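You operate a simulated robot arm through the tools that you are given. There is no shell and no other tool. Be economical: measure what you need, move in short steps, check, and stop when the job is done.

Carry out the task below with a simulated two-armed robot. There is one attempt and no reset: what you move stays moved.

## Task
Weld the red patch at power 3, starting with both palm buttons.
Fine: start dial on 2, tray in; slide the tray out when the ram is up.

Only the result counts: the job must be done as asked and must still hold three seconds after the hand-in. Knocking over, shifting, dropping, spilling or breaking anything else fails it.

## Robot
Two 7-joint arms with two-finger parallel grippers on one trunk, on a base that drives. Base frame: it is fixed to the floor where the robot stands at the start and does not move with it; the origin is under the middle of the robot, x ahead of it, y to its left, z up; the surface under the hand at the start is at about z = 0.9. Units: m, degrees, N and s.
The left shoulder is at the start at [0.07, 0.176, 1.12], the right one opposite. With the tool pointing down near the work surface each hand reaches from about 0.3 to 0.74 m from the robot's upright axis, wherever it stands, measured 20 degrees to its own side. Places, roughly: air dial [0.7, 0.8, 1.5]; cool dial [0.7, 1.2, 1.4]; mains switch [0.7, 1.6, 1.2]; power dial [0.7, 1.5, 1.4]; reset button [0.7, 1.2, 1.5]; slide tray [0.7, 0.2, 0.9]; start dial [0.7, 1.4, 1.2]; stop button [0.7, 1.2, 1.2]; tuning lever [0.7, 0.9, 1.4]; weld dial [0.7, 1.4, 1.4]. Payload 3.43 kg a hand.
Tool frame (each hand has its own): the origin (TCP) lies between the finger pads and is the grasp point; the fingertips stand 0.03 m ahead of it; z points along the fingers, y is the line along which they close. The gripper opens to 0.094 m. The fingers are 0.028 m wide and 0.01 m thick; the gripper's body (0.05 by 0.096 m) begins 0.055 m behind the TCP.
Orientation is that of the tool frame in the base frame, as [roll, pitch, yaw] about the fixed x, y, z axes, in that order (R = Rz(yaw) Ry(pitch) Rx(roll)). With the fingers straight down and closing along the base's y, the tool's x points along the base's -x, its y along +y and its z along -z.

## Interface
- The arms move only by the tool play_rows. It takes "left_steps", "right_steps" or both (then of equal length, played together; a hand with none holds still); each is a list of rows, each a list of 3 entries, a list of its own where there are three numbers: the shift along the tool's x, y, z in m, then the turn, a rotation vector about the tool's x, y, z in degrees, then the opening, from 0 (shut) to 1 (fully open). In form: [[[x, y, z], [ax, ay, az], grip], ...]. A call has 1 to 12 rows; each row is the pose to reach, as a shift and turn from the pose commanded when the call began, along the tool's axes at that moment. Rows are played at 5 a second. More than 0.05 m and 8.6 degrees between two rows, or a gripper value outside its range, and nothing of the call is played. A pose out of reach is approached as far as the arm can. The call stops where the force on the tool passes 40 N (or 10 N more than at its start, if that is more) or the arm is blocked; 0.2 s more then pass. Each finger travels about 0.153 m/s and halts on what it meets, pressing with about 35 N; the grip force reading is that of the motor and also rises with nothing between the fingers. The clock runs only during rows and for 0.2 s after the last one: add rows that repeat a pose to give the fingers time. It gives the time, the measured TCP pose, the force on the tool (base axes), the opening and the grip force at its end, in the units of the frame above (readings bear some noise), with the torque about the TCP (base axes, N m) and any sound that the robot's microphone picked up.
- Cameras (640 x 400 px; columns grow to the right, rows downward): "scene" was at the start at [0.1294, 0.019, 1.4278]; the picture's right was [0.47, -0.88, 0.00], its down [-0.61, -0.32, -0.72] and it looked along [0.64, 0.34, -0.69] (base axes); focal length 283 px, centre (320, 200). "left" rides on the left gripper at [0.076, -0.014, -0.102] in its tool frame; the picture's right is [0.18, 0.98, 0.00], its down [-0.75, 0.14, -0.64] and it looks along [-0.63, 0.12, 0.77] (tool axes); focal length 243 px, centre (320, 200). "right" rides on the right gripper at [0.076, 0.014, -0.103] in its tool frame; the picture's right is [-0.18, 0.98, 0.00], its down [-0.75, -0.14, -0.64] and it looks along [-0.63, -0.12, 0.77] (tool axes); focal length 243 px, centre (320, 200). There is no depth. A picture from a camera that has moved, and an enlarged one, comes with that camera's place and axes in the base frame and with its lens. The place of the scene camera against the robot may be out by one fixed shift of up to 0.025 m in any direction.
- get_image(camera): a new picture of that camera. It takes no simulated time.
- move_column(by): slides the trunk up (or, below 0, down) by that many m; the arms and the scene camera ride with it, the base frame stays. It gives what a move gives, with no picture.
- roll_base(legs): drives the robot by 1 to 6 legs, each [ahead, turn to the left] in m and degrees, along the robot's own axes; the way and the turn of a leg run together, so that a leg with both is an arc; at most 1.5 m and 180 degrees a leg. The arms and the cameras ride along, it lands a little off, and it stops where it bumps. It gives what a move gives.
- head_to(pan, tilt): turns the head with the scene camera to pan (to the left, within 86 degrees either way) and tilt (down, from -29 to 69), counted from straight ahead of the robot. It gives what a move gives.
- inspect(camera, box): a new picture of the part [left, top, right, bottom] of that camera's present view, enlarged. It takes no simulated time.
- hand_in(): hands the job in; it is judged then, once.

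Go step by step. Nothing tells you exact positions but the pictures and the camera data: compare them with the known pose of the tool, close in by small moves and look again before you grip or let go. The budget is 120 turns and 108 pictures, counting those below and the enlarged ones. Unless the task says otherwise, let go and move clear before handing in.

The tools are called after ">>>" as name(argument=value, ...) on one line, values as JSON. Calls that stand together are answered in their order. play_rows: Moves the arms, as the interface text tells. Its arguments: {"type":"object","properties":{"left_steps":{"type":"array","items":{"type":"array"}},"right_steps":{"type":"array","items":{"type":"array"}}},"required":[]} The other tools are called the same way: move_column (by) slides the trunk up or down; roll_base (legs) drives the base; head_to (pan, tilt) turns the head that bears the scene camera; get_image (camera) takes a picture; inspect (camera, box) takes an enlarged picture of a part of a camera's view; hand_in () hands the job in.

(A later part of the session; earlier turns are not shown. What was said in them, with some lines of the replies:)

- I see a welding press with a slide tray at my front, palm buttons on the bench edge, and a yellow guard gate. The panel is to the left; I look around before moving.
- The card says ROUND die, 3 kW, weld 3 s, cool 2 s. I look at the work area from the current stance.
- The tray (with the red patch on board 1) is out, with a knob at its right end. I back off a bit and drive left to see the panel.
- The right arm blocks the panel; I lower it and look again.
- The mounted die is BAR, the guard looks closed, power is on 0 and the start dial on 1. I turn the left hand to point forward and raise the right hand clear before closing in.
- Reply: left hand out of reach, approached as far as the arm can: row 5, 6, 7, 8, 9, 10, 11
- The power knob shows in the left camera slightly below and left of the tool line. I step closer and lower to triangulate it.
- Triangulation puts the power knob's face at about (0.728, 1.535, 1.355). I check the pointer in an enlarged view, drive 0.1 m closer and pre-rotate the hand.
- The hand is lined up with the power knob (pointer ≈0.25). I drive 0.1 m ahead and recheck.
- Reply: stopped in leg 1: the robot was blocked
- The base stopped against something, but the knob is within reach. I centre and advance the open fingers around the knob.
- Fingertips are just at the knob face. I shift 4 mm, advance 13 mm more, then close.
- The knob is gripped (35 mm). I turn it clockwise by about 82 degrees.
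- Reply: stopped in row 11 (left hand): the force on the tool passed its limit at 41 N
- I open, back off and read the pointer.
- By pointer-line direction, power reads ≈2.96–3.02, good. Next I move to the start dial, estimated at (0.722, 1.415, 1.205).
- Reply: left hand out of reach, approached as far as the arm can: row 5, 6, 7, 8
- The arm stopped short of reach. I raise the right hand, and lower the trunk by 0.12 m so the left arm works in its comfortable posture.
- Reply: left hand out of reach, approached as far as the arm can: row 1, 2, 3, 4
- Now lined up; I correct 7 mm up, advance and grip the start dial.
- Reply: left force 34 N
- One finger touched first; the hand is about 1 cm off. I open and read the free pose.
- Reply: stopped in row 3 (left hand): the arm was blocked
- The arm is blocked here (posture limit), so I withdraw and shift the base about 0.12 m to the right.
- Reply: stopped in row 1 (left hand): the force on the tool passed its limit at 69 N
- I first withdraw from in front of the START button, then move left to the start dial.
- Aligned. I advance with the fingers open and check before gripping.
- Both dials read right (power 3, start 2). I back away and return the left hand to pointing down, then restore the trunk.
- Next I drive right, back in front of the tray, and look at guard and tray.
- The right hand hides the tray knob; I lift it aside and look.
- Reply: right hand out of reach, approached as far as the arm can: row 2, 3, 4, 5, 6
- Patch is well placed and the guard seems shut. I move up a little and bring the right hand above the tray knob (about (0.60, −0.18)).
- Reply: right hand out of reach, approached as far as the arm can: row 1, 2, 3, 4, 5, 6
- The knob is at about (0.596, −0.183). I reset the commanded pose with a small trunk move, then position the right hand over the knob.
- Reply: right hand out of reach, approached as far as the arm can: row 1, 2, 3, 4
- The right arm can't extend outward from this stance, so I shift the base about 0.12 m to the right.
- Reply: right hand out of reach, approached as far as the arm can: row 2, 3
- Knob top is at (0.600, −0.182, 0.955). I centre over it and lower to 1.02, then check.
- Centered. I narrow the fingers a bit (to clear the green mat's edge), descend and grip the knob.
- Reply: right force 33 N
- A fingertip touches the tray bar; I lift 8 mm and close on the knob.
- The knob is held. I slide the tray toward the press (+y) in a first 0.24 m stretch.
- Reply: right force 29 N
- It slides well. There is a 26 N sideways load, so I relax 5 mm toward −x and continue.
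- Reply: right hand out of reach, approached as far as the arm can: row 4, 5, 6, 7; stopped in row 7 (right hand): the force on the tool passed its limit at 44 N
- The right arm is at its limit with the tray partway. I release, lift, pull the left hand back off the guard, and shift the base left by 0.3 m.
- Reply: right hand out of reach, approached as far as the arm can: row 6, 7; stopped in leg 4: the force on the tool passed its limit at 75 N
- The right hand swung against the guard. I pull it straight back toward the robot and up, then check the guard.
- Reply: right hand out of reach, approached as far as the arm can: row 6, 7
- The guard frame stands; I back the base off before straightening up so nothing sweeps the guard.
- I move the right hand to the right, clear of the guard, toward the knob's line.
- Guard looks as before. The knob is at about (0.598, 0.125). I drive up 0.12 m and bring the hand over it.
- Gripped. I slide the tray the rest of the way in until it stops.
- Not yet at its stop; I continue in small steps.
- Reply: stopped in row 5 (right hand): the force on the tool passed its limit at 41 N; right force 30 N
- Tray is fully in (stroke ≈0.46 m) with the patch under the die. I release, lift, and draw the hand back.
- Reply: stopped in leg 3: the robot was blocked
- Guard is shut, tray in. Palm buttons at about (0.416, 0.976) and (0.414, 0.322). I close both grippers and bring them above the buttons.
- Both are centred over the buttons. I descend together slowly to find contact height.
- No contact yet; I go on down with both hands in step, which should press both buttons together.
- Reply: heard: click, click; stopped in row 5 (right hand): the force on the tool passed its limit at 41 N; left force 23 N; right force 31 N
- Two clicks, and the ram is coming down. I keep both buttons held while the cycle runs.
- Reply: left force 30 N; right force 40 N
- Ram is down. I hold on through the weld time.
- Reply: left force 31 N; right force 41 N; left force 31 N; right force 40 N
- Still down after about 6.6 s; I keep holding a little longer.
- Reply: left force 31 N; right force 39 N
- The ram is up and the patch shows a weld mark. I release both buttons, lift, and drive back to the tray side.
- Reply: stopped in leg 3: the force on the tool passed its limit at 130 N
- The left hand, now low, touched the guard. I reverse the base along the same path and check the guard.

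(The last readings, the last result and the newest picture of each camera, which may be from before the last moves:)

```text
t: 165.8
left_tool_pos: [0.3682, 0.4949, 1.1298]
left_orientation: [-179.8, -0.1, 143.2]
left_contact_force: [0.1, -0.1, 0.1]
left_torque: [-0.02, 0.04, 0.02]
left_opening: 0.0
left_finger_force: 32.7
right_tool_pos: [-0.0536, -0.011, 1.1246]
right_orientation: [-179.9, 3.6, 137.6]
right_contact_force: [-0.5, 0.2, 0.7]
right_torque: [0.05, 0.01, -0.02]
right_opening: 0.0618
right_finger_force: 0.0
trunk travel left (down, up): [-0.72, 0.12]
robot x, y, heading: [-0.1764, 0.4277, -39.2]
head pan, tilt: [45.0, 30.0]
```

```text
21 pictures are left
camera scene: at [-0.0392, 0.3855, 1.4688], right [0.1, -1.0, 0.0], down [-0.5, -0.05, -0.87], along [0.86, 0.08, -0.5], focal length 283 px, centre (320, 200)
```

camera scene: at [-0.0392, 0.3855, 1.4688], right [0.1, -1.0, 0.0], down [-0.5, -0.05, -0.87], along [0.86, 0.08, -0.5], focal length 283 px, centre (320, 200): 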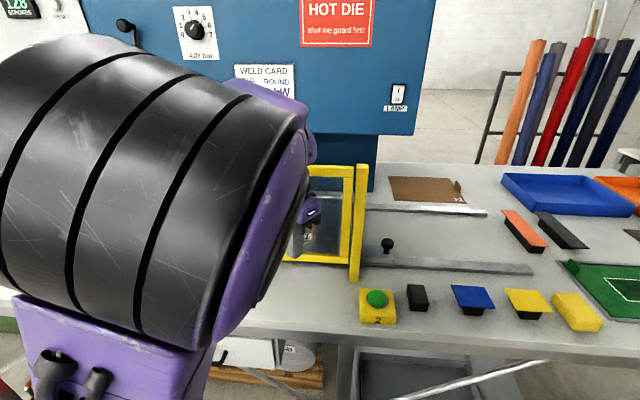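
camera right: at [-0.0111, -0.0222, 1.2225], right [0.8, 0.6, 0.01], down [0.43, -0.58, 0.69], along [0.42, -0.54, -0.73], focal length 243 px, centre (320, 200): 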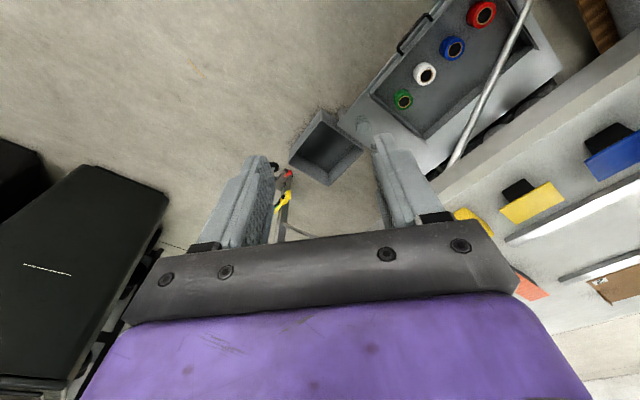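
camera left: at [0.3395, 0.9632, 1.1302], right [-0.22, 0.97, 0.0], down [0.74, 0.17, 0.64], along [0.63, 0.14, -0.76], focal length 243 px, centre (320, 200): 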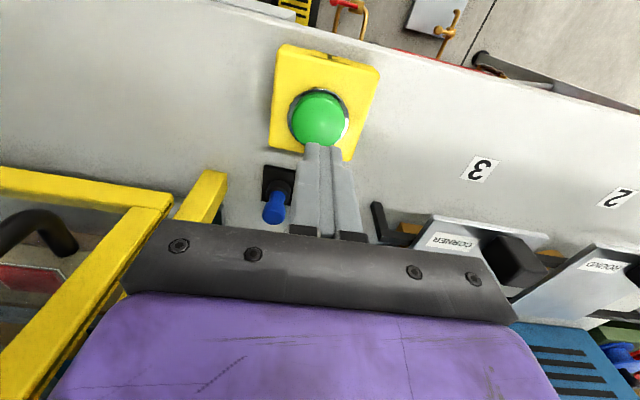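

Strokes reads 128, and the guard looks in place. I turn in place at a safe distance, sidestep right, then raise the left hand.

>>> roll_base(legs=[[0, -51], [0.15, 0], [0, 90]])

>>> play_rows(left_steps=[[[0, 0, -0.04], [0, 0, 0], 0], [[0, 0, -0.08], [0, 0, 0], 0], [[0, 0, -0.12], [0, 0, 0], 0], [[0, 0, -0.15], [0, 0, 0], 0], [[0, 0, -0.15], [0, 0, 0], 0]])

>>> head_to(pan=10, tilt=32)

>>> get_image(camera="scene")

```text
t: 173.1
left_tool_pos: [0.2204, 0.6557, 1.1303]
left_orientation: [-179.7, 0.0, 179.9]
left_contact_force: [-0.2, -0.5, 0.3]
left_torque: [0.04, 0.0, -0.01]
left_opening: 0.0
left_finger_force: 32.9
right_tool_pos: [0.186, 0.0001, 1.1264]
right_orientation: [-180.0, 3.5, 174.3]
right_contact_force: [0.0, -0.7, 0.2]
right_torque: [0.01, -0.02, 0.0]
right_opening: 0.0623
right_finger_force: 0.1
trunk travel left (down, up): [-0.72, 0.12]
robot x, y, heading: [-0.1708, 0.2779, -2.7]
head pan, tilt: [45.0, 30.0]
```

```text
t: 174.3
left_tool_pos: [0.2212, 0.6565, 1.28]
left_orientation: [-179.7, 0.0, 179.8]
left_contact_force: [0.2, 0.1, 0.5]
left_torque: [0.02, -0.01, -0.03]
left_opening: 0.0001
left_finger_force: 32.6
right_tool_pos: [0.1864, 0.0008, 1.1267]
right_orientation: [-180.0, 3.7, 174.4]
right_contact_force: [0.6, -0.5, 0.2]
right_torque: [0.0, 0.02, 0.0]
right_opening: 0.062
right_finger_force: 0.1
trunk travel left (down, up): [-0.72, 0.12]
robot x, y, heading: [-0.1737, 0.2802, -2.7]
head pan, tilt: [45.0, 30.0]
```

```text
t: 175.3
left_tool_pos: [0.2204, 0.657, 1.2798]
left_orientation: [-179.7, 0.0, 179.9]
left_contact_force: [0.0, 0.3, -0.2]
left_torque: [-0.01, 0.02, 0.02]
left_opening: 0.0
left_finger_force: 32.9
right_tool_pos: [0.1852, 0.0008, 1.1259]
right_orientation: [-180.0, 3.6, 174.3]
right_contact_force: [-0.4, 0.0, -0.1]
right_torque: [-0.01, -0.01, 0.02]
right_opening: 0.062
right_finger_force: 0.1
trunk travel left (down, up): [-0.72, 0.12]
robot x, y, heading: [-0.1712, 0.278, -2.9]
head pan, tilt: [10.0, 32.0]
```

```text
20 pictures are left
camera scene: at [-0.0282, 0.2692, 1.4657], right [0.13, -0.99, 0.0], down [-0.53, -0.07, -0.85], along [0.84, 0.11, -0.53], focal length 283 px, centre (320, 200)
```

scene: 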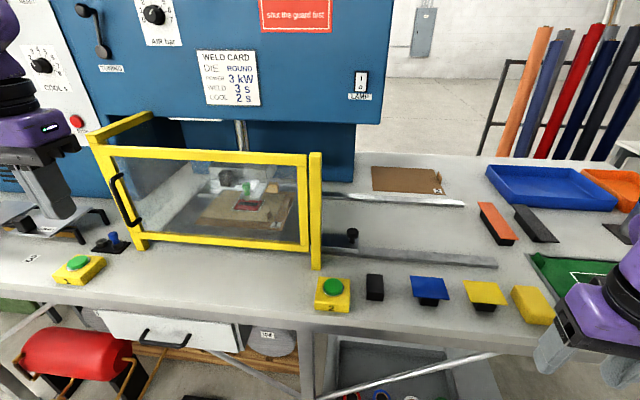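

Everything stands as before. I drive up and bring the right hand to the knob (≈(0.597, 0.277)).

>>> roll_base(legs=[[0.165, 2.8]])

>>> play_rows(right_steps=[[[-0.02, 0.03, 0], [0, 0, 0], 0.66], [[-0.05, 0.06, 0], [0, 0, 0], 0.66], [[-0.08, 0.09, 0], [0, 0, 0], 0.66], [[-0.11, 0.12, 0], [0, 0, 0], 0.66], [[-0.14, 0.15, 0], [0, 0, 0], 0.66], [[-0.17, 0.18, 0.01], [0, 0, 0], 0.66], [[-0.2, 0.205, 0.03], [0, 0, 0], 0.66], [[-0.22, 0.22, 0.05], [0, 0, 0], 0.66], [[-0.22, 0.22, 0.07], [0, 0, 0], 0.66], [[-0.22, 0.22, 0.07], [0, 0, 0], 0.66]])

>>> get_image(camera="right")

```text
t: 176.7
left_tool_pos: [0.3678, 0.6689, 1.2799]
left_orientation: [-179.8, 0.0, -177.6]
left_contact_force: [0.4, -1.0, -0.4]
left_torque: [-0.02, -0.02, -0.03]
left_opening: 0.0
left_finger_force: 33.0
right_tool_pos: [0.3607, 0.0104, 1.1252]
right_orientation: [179.9, 3.7, 176.8]
right_contact_force: [-0.1, -0.5, 0.1]
right_torque: [-0.04, -0.02, -0.02]
right_opening: 0.0618
right_finger_force: 0.0
trunk travel left (down, up): [-0.72, 0.12]
robot x, y, heading: [-0.0103, 0.2754, -0.3]
head pan, tilt: [10.0, 32.0]
```

```text
t: 178.9
left_tool_pos: [0.3688, 0.6693, 1.2789]
left_orientation: [-179.8, 0.0, -177.7]
left_contact_force: [0.3, 0.1, 0.5]
left_torque: [-0.04, -0.02, 0.01]
left_opening: 0.0
left_finger_force: 32.9
right_tool_pos: [0.5974, 0.2164, 1.0695]
right_orientation: [179.9, 3.5, 176.7]
right_contact_force: [-0.4, -1.1, -1.1]
right_torque: [0.0, 0.02, 0.0]
right_opening: 0.062
right_finger_force: 0.3
trunk travel left (down, up): [-0.72, 0.12]
robot x, y, heading: [-0.0104, 0.2764, -0.5]
head pan, tilt: [10.0, 32.0]
```

```text
19 pictures are left
camera right: at [0.5157, 0.236, 1.1678], right [0.24, 0.97, 0.01], down [0.7, -0.18, 0.69], along [0.67, -0.16, -0.73], focal length 243 px, centre (320, 200)
```

right: 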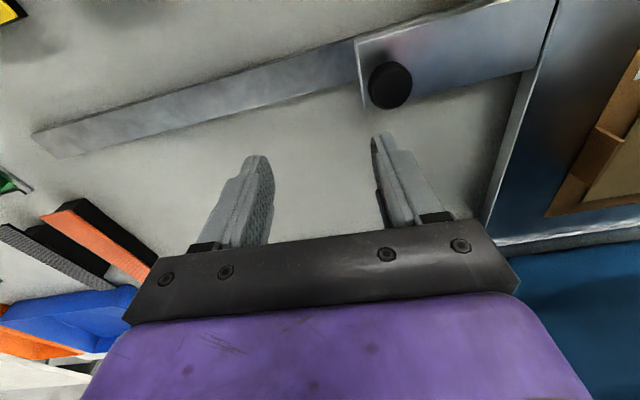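

Knob confirmed at (0.598, 0.276). I centre, descend and grip.

>>> play_rows(right_steps=[[[0.004, 0.03, 0], [0, 0, 0], 0.66], [[0.006, 0.061, 0.0], [0, 0, 0], 0.66], [[0.007, 0.061, 0.03], [0, 0, 0], 0.66], [[0.008, 0.061, 0.06], [0, 0, 0], 0.66], [[0.009, 0.061, 0.09], [0, 0, 0], 0.66], [[0.009, 0.061, 0.104], [0, 0, 0], 0.66], [[0.009, 0.061, 0.104], [0, 0, 0], 0.66], [[0.009, 0.061, 0.104], [0, 0, 0], 0.4], [[0.009, 0.061, 0.104], [0, 0, 0], 0.25], [[0.009, 0.061, 0.104], [0, 0, 0], 0.25], [[0.009, 0.061, 0.104], [0, 0, 0], 0.25]])

>>> get_image(camera="right")

```text
t: 181.3
left_tool_pos: [0.3692, 0.6671, 1.2806]
left_orientation: [-179.7, 0.0, -177.7]
left_contact_force: [0.2, -0.2, -0.3]
left_torque: [0.0, 0.0, -0.02]
left_opening: 0.0001
left_finger_force: 33.0
right_tool_pos: [0.601, 0.2759, 0.9666]
right_orientation: [180.0, 3.6, 176.7]
right_contact_force: [-2.3, -4.5, -2.6]
right_torque: [-0.19, -0.43, -0.25]
right_opening: 0.0333
right_finger_force: 45.4
trunk travel left (down, up): [-0.72, 0.12]
robot x, y, heading: [-0.005, 0.2745, -0.2]
head pan, tilt: [10.0, 32.0]
```

```text
18 pictures are left
camera right: at [0.5184, 0.2957, 1.0634], right [0.24, 0.97, 0.01], down [0.7, -0.18, 0.69], along [0.67, -0.16, -0.73], focal length 243 px, centre (320, 200)
```

right: 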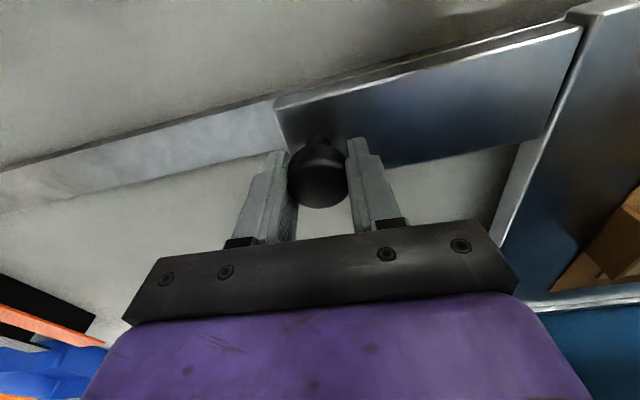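

Gripped; I pull the tray out by the first 0.2 m.

>>> play_rows(right_steps=[[[-0.001, -0.015, 0], [0, 0, 0], 0.25], [[-0.002, -0.04, 0], [0, 0, 0], 0.25], [[-0.004, -0.065, 0], [0, 0, 0], 0.25], [[-0.005, -0.09, 0], [0, 0, 0], 0.25], [[-0.007, -0.115, 0], [0, 0, 0], 0.25], [[-0.008, -0.14, 0], [0, 0, 0], 0.25], [[-0.01, -0.165, 0], [0, 0, 0], 0.25], [[-0.011, -0.185, 0], [0, 0, 0], 0.25], [[-0.012, -0.2, 0], [0, 0, 0], 0.25], [[-0.012, -0.2, 0], [0, 0, 0], 0.25]])

```text
t: 183.5
left_tool_pos: [0.3711, 0.6697, 1.279]
left_orientation: [-179.6, 0.0, -177.8]
left_contact_force: [-0.2, -0.3, 0.2]
left_torque: [0.01, 0.01, 0.03]
left_opening: 0.0
left_finger_force: 32.8
right_tool_pos: [0.6015, 0.0795, 0.9642]
right_orientation: [-180.0, 3.8, 176.7]
right_contact_force: [23.2, -0.3, 18.9]
right_torque: [-0.03, -0.3, -0.09]
right_opening: 0.0338
right_finger_force: 45.0
trunk travel left (down, up): [-0.72, 0.12]
robot x, y, heading: [-0.0114, 0.2726, -0.1]
head pan, tilt: [10.0, 32.0]
```

>>> play_rows(right_steps=[[[-0.005, 0, -0.003], [0, 0, 0], 0.25], [[-0.007, -0.025, -0.003], [0, 0, 0], 0.25], [[-0.009, -0.05, -0.003], [0, 0, 0], 0.25], [[-0.011, -0.075, -0.003], [0, 0, 0], 0.25], [[-0.013, -0.1, -0.003], [0, 0, 0], 0.25], [[-0.015, -0.125, -0.003], [0, 0, 0], 0.25], [[-0.017, -0.15, -0.003], [0, 0, 0], 0.25], [[-0.017, -0.15, -0.003], [0, 0, 0], 0.25]])

>>> get_image(camera="scene")

```text
t: 185.3
left_tool_pos: [0.3677, 0.6687, 1.281]
left_orientation: [-179.8, 0.2, -177.7]
left_contact_force: [-0.5, -0.8, -0.8]
left_torque: [-0.01, -0.01, -0.01]
left_opening: 0.0002
left_finger_force: 33.7
right_tool_pos: [0.6058, 0.0159, 0.9706]
right_orientation: [179.8, 4.1, 176.8]
right_contact_force: [-3.7, -1.3, 0.7]
right_torque: [-0.09, -0.39, -0.07]
right_opening: 0.0337
right_finger_force: 44.9
right hand out of reach, approached as far as the arm can: row 4, 5, 6, 7, 8
trunk travel left (down, up): [-0.72, 0.12]
robot x, y, heading: [-0.0091, 0.2736, -0.5]
head pan, tilt: [10.0, 32.0]
```

```text
17 pictures are left
camera scene: at [0.1351, 0.2702, 1.4661], right [0.17, -0.99, 0.0], down [-0.52, -0.09, -0.85], along [0.84, 0.14, -0.53], focal length 283 px, centre (320, 200)
```

scene: 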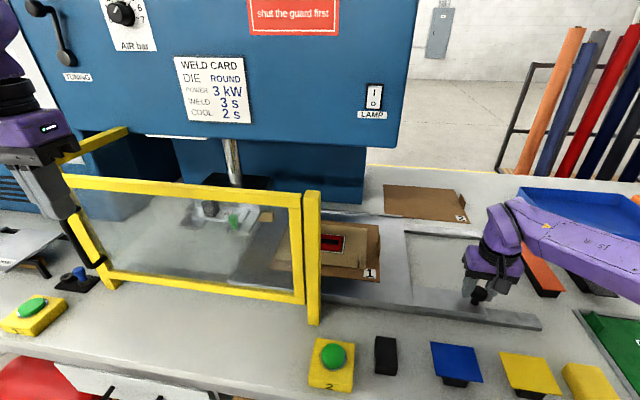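

The arm is at its outward limit with the tray half out. I release, lift, retract and shift the base right by 0.27 m with safe in-place turns.

>>> play_rows(right_steps=[[[0, 0, 0], [0, 0, 0], 0.5], [[0, 0, 0], [0, 0, 0], 0.66], [[0, 0, 0], [0, 0, 0], 0.66], [[0, 0, -0.03], [0, 0, 0], 0.66], [[0, 0.01, -0.07], [0, 0, 0], 0.66], [[0.02, 0.03, -0.1], [0, 0, 0], 0.66], [[0.06, 0.05, -0.12], [0, 0, 0], 0.66], [[0.1, 0.06, -0.13], [0, 0, 0], 0.66], [[0.14, 0.07, -0.14], [0, 0, 0], 0.66], [[0.18, 0.08, -0.14], [0, 0, 0], 0.66], [[0.22, 0.09, -0.14], [0, 0, 0], 0.66], [[0.22, 0.09, -0.14], [0, 0, 0], 0.66]])

>>> roll_base(legs=[[-0.17, 0], [0, -90], [0.27, 0], [0, 90]])

>>> get_image(camera="scene")

```text
t: 187.9
left_tool_pos: [0.3684, 0.6696, 1.2792]
left_orientation: [-179.7, 0.0, -177.7]
left_contact_force: [-0.5, -0.7, 0.0]
left_torque: [-0.03, 0.01, 0.03]
left_opening: 0.0
left_finger_force: 32.8
right_tool_pos: [0.3866, 0.1274, 1.0949]
right_orientation: [179.9, 3.6, 176.6]
right_contact_force: [0.7, 0.4, -0.1]
right_torque: [0.01, -0.03, 0.02]
right_opening: 0.0619
right_finger_force: 0.0
right hand out of reach, approached as far as the arm can: row 4, 5
trunk travel left (down, up): [-0.72, 0.12]
robot x, y, heading: [-0.0085, 0.2741, -0.3]
head pan, tilt: [10.0, 32.0]
```

```text
t: 198.5
left_tool_pos: [0.2095, 0.3832, 1.2798]
left_orientation: [-179.7, 0.0, -179.7]
left_contact_force: [0.8, -0.3, 0.4]
left_torque: [0.02, -0.05, 0.02]
left_opening: 0.0
left_finger_force: 32.4
right_tool_pos: [0.2076, -0.1593, 1.0954]
right_orientation: [-180.0, 3.6, 174.7]
right_contact_force: [0.2, 0.6, -0.5]
right_torque: [0.0, -0.01, 0.0]
right_opening: 0.062
right_finger_force: 0.1
trunk travel left (down, up): [-0.72, 0.12]
robot x, y, heading: [-0.1862, 0.0012, -2.3]
head pan, tilt: [10.0, 32.0]
```

```text
16 pictures are left
camera scene: at [-0.036, -0.0065, 1.4657], right [0.13, -0.99, 0.0], down [-0.53, -0.07, -0.85], along [0.84, 0.11, -0.53], focal length 283 px, centre (320, 200)
```

scene: 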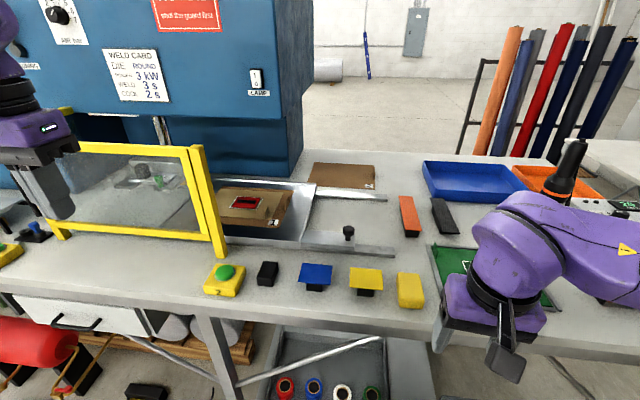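

>>> roll_base(legs=[[0.185, 2.3]])

>>> play_rows(right_steps=[[[-0.03, 0.02, 0], [0, 0, 0], 0.66], [[-0.06, 0.04, 0], [0, 0, 0], 0.66], [[-0.09, 0.06, 0], [0, 0, 0], 0.66], [[-0.12, 0.08, 0], [0, 0, 0], 0.66], [[-0.15, 0.1, 0], [0, 0, 0], 0.66], [[-0.18, 0.12, 0.01], [0, 0, 0], 0.66], [[-0.2, 0.14, 0.02], [0, 0, 0], 0.66], [[-0.2, 0.15, 0.03], [0, 0, 0], 0.66], [[-0.2, 0.15, 0.03], [0, 0, 0], 0.66]])

>>> get_image(camera="right")

```text
t: 200.0
left_tool_pos: [0.3834, 0.3938, 1.2798]
left_orientation: [-179.7, 0.1, -177.5]
left_contact_force: [0.0, 0.5, -0.5]
left_torque: [0.01, -0.03, -0.01]
left_opening: 0.0
left_finger_force: 33.2
right_tool_pos: [0.4021, -0.1484, 1.096]
right_orientation: [-179.9, 3.7, 176.8]
right_contact_force: [0.5, -0.4, -0.1]
right_torque: [0.01, 0.02, 0.05]
right_opening: 0.062
right_finger_force: 0.1
trunk travel left (down, up): [-0.72, 0.12]
robot x, y, heading: [0.0092, -0.0025, -0.0]
head pan, tilt: [10.0, 32.0]
```

```text
t: 202.0
left_tool_pos: [0.3853, 0.3931, 1.2808]
left_orientation: [-179.7, 0.1, -177.5]
left_contact_force: [0.1, -0.9, -0.9]
left_torque: [0.03, -0.01, 0.0]
left_opening: 0.0002
left_finger_force: 33.2
right_tool_pos: [0.6147, -0.0124, 1.0768]
right_orientation: [-180.0, 3.6, 176.9]
right_contact_force: [0.3, 0.4, 0.3]
right_torque: [0.03, 0.0, 0.01]
right_opening: 0.062
right_finger_force: 0.1
trunk travel left (down, up): [-0.72, 0.12]
robot x, y, heading: [0.0113, -0.0031, -0.2]
head pan, tilt: [10.0, 32.0]
```

```text
15 pictures are left
camera right: at [0.5313, 0.0068, 1.1749], right [0.24, 0.97, 0.01], down [0.7, -0.18, 0.69], along [0.67, -0.15, -0.73], focal length 243 px, centre (320, 200)
```

right: 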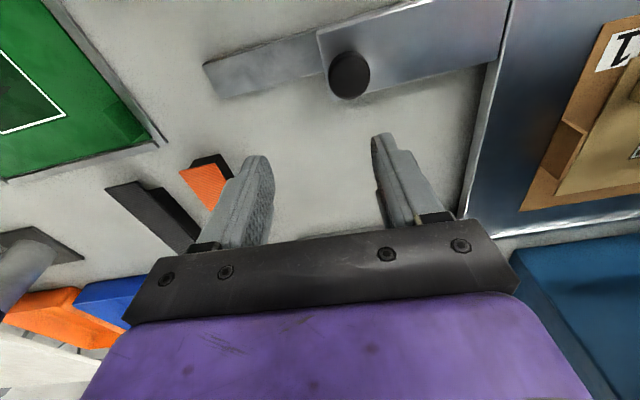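

>>> play_rows(right_steps=[[[0.012, 0.015, 0], [0, 0, 0], 0.66], [[0.017, 0.028, 0.0], [0, 0, 0], 0.66], [[0.018, 0.028, 0.03], [0, 0, 0], 0.66], [[0.02, 0.028, 0.06], [0, 0, 0], 0.66], [[0.022, 0.028, 0.09], [0, 0, 0], 0.66], [[0.023, 0.028, 0.11], [0, 0, 0], 0.66], [[0.023, 0.028, 0.11], [0, 0, 0], 0.66], [[0.023, 0.028, 0.11], [0, 0, 0], 0.4], [[0.023, 0.028, 0.11], [0, 0, 0], 0.25], [[0.023, 0.028, 0.11], [0, 0, 0], 0.25], [[0.023, 0.028, 0.11], [0, 0, 0], 0.25]])

>>> get_image(camera="right")

```text
t: 204.4
left_tool_pos: [0.3837, 0.3925, 1.2792]
left_orientation: [-179.7, 0.0, -177.5]
left_contact_force: [0.6, 0.4, 0.2]
left_torque: [0.04, -0.02, -0.01]
left_opening: 0.0002
left_finger_force: 33.0
right_tool_pos: [0.5975, 0.0191, 0.9678]
right_orientation: [180.0, 3.5, 176.9]
right_contact_force: [-2.4, -1.6, -2.7]
right_torque: [-0.06, -0.37, -0.17]
right_opening: 0.0333
right_finger_force: 45.5
trunk travel left (down, up): [-0.72, 0.12]
robot x, y, heading: [0.0073, -0.0014, -0.1]
head pan, tilt: [10.0, 32.0]
```

```text
14 pictures are left
camera right: at [0.5164, 0.0382, 1.0655], right [0.24, 0.97, 0.01], down [0.7, -0.18, 0.69], along [0.67, -0.15, -0.73], focal length 243 px, centre (320, 200)
```

right: 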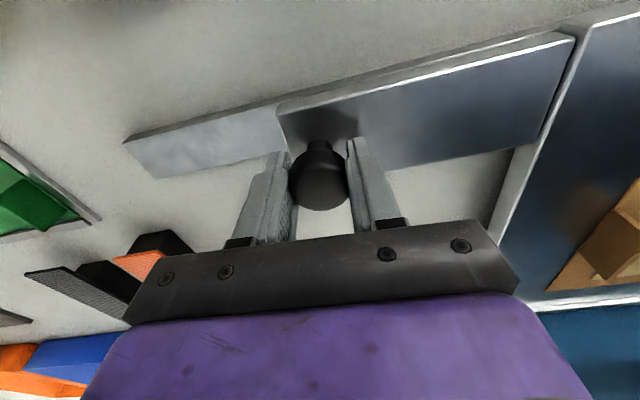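

Gripped again; I pull the tray the remaining 0.2 m to its starting place.

>>> play_rows(right_steps=[[[-0.001, -0.015, 0], [0, 0, 0], 0.25], [[-0.003, -0.04, 0], [0, 0, 0], 0.25], [[-0.006, -0.065, -0.001], [0, 0, 0], 0.25], [[-0.008, -0.09, -0.001], [0, 0, 0], 0.25], [[-0.01, -0.115, -0.001], [0, 0, 0], 0.25], [[-0.012, -0.14, -0.002], [0, 0, 0], 0.25], [[-0.014, -0.165, -0.002], [0, 0, 0], 0.25], [[-0.016, -0.185, -0.002], [0, 0, 0], 0.25], [[-0.017, -0.2, -0.002], [0, 0, 0], 0.25], [[-0.017, -0.2, -0.002], [0, 0, 0], 0.25]])

>>> get_image(camera="right")

```text
t: 206.6
left_tool_pos: [0.3822, 0.3924, 1.2801]
left_orientation: [-179.7, 0.1, -177.5]
left_contact_force: [0.8, 0.1, 0.3]
left_torque: [0.02, -0.01, 0.03]
left_opening: 0.0001
left_finger_force: 33.4
right_tool_pos: [0.5999, -0.1815, 0.9681]
right_orientation: [180.0, 3.5, 176.9]
right_contact_force: [-23.8, 0.1, -17.9]
right_torque: [0.0, 0.61, -0.1]
right_opening: 0.0336
right_finger_force: 44.9
trunk travel left (down, up): [-0.72, 0.12]
robot x, y, heading: [0.0051, -0.0029, -0.2]
head pan, tilt: [10.0, 32.0]
```

```text
13 pictures are left
camera right: at [0.5186, -0.1621, 1.066], right [0.24, 0.97, 0.01], down [0.7, -0.18, 0.69], along [0.67, -0.15, -0.73], focal length 243 px, centre (320, 200)
```

right: 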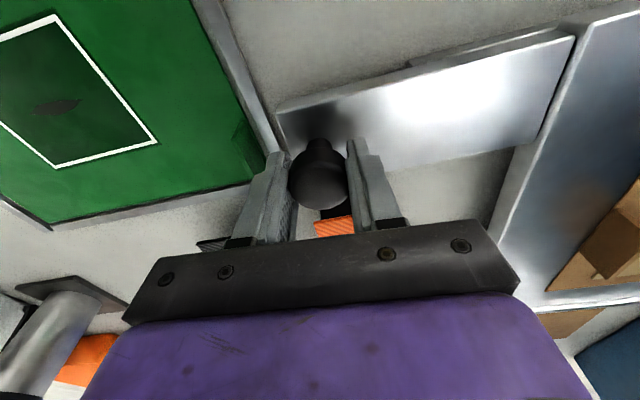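

The tray is back at its fully-out place (y ≈ −0.182). I relax, release and lift clear.

>>> play_rows(right_steps=[[[0.004, 0, 0.002], [0, 0, 0], 0.25], [[0.004, 0, 0.002], [0, 0, 0], 0.5], [[0.004, 0, 0.002], [0, 0, 0], 0.64], [[0.004, 0, 0.002], [0, 0, 0], 0.64], [[0.004, 0, -0.03], [0, 0, 0], 0.64], [[0.004, 0, -0.07], [0, 0, 0], 0.64], [[0.004, 0, -0.11], [0, 0, 0], 0.64], [[0.03, 0.02, -0.14], [0, 0, 0], 0.64], [[0.07, 0.03, -0.16], [0, 0, 0], 0.64], [[0.11, 0.04, -0.17], [0, 0, 0], 0.64], [[0.11, 0.04, -0.17], [0, 0, 0], 0.64]])

>>> roll_base(legs=[[-0.2, 0]])

>>> get_image(camera="scene")

>>> head_to(pan=50, tilt=15)

>>> get_image(camera="scene")

```text
t: 209.0
left_tool_pos: [0.3848, 0.3939, 1.2803]
left_orientation: [-179.7, 0.1, -177.5]
left_contact_force: [-0.2, 0.8, 0.4]
left_torque: [0.04, 0.02, 0.01]
left_opening: 0.0
left_finger_force: 33.3
right_tool_pos: [0.4869, -0.1351, 1.1342]
right_orientation: [179.9, 3.6, 176.9]
right_contact_force: [0.4, 0.5, 0.3]
right_torque: [-0.02, 0.03, -0.02]
right_opening: 0.06
right_finger_force: 0.0
trunk travel left (down, up): [-0.72, 0.12]
robot x, y, heading: [0.01, -0.0029, -0.1]
head pan, tilt: [10.0, 32.0]
```

```text
t: 210.6
left_tool_pos: [0.1828, 0.3937, 1.279]
left_orientation: [-179.7, 0.0, -177.5]
left_contact_force: [-0.5, 0.4, -0.5]
left_torque: [0.0, -0.01, 0.02]
left_opening: 0.0
left_finger_force: 33.0
right_tool_pos: [0.2838, -0.136, 1.1338]
right_orientation: [-180.0, 3.5, 176.9]
right_contact_force: [0.2, -0.4, 0.3]
right_torque: [-0.02, 0.01, -0.02]
right_opening: 0.0601
right_finger_force: 0.0
trunk travel left (down, up): [-0.72, 0.12]
robot x, y, heading: [-0.1931, 0.0004, -0.0]
head pan, tilt: [10.0, 32.0]
```

```text
12 pictures are left
camera scene: at [-0.0482, -0.0048, 1.4655], right [0.17, -0.99, 0.0], down [-0.52, -0.09, -0.85], along [0.83, 0.15, -0.53], focal length 283 px, centre (320, 200)
```

scene: 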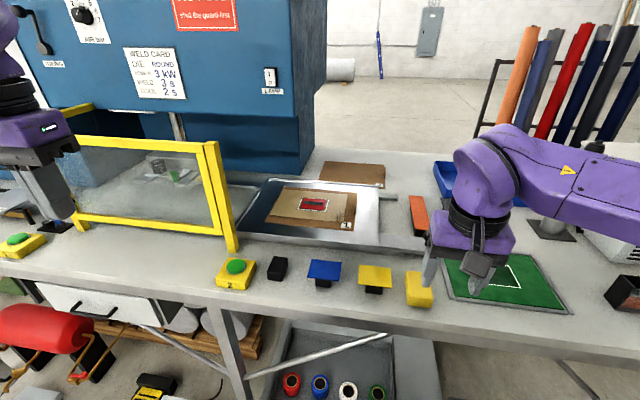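

```text
t: 211.7
left_tool_pos: [0.1828, 0.3939, 1.2798]
left_orientation: [-179.7, 0.0, -177.5]
left_contact_force: [0.0, 0.1, -0.2]
left_torque: [0.01, 0.01, 0.01]
left_opening: 0.0
left_finger_force: 33.1
right_tool_pos: [0.2834, -0.1345, 1.1329]
right_orientation: [-180.0, 3.6, 176.9]
right_contact_force: [0.1, 0.2, -0.6]
right_torque: [-0.02, -0.01, -0.03]
right_opening: 0.06
right_finger_force: 0.0
trunk travel left (down, up): [-0.72, 0.12]
robot x, y, heading: [-0.1937, -0.0025, -0.4]
head pan, tilt: [50.0, 15.0]
```

```text
11 pictures are left
camera scene: at [-0.077, 0.0512, 1.493], right [0.76, -0.65, 0.0], down [-0.17, -0.2, -0.97], along [0.62, 0.74, -0.26], focal length 283 px, centre (320, 200)
```

scene: 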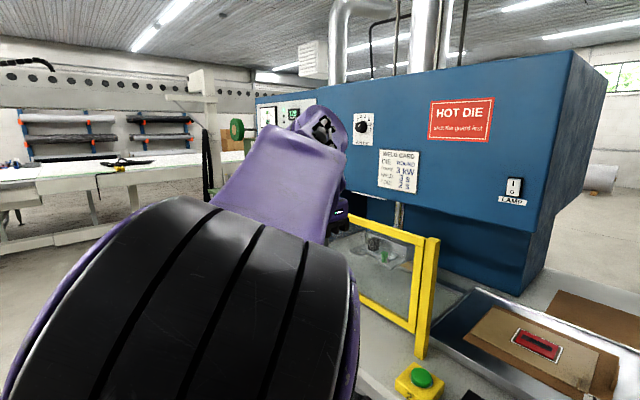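

The tray is out, the red patch bears the weld mark, the guard stands shut and both hands are clear, so I hand in.

>>> hand_in()

```text
The job is handed in.
```

The red patch was welded at power 3, with the start dial on 2 and both palm buttons pressed together. The tray was slid back out once the ram was up, and the job is handed in.

- **Guard contact:** my hands bumped the guard twice while the robot was moving, once at about 75 N and once at about 130 N. It looked in place and shut in the pictures afterwards.
- **Other settings:** the weld card lists a ROUND die with 3 s weld and 2 s cool. The die mounted is BAR, and I left it and those dials (4 s weld, 3 s cool) as they were, since you only asked for power 3.
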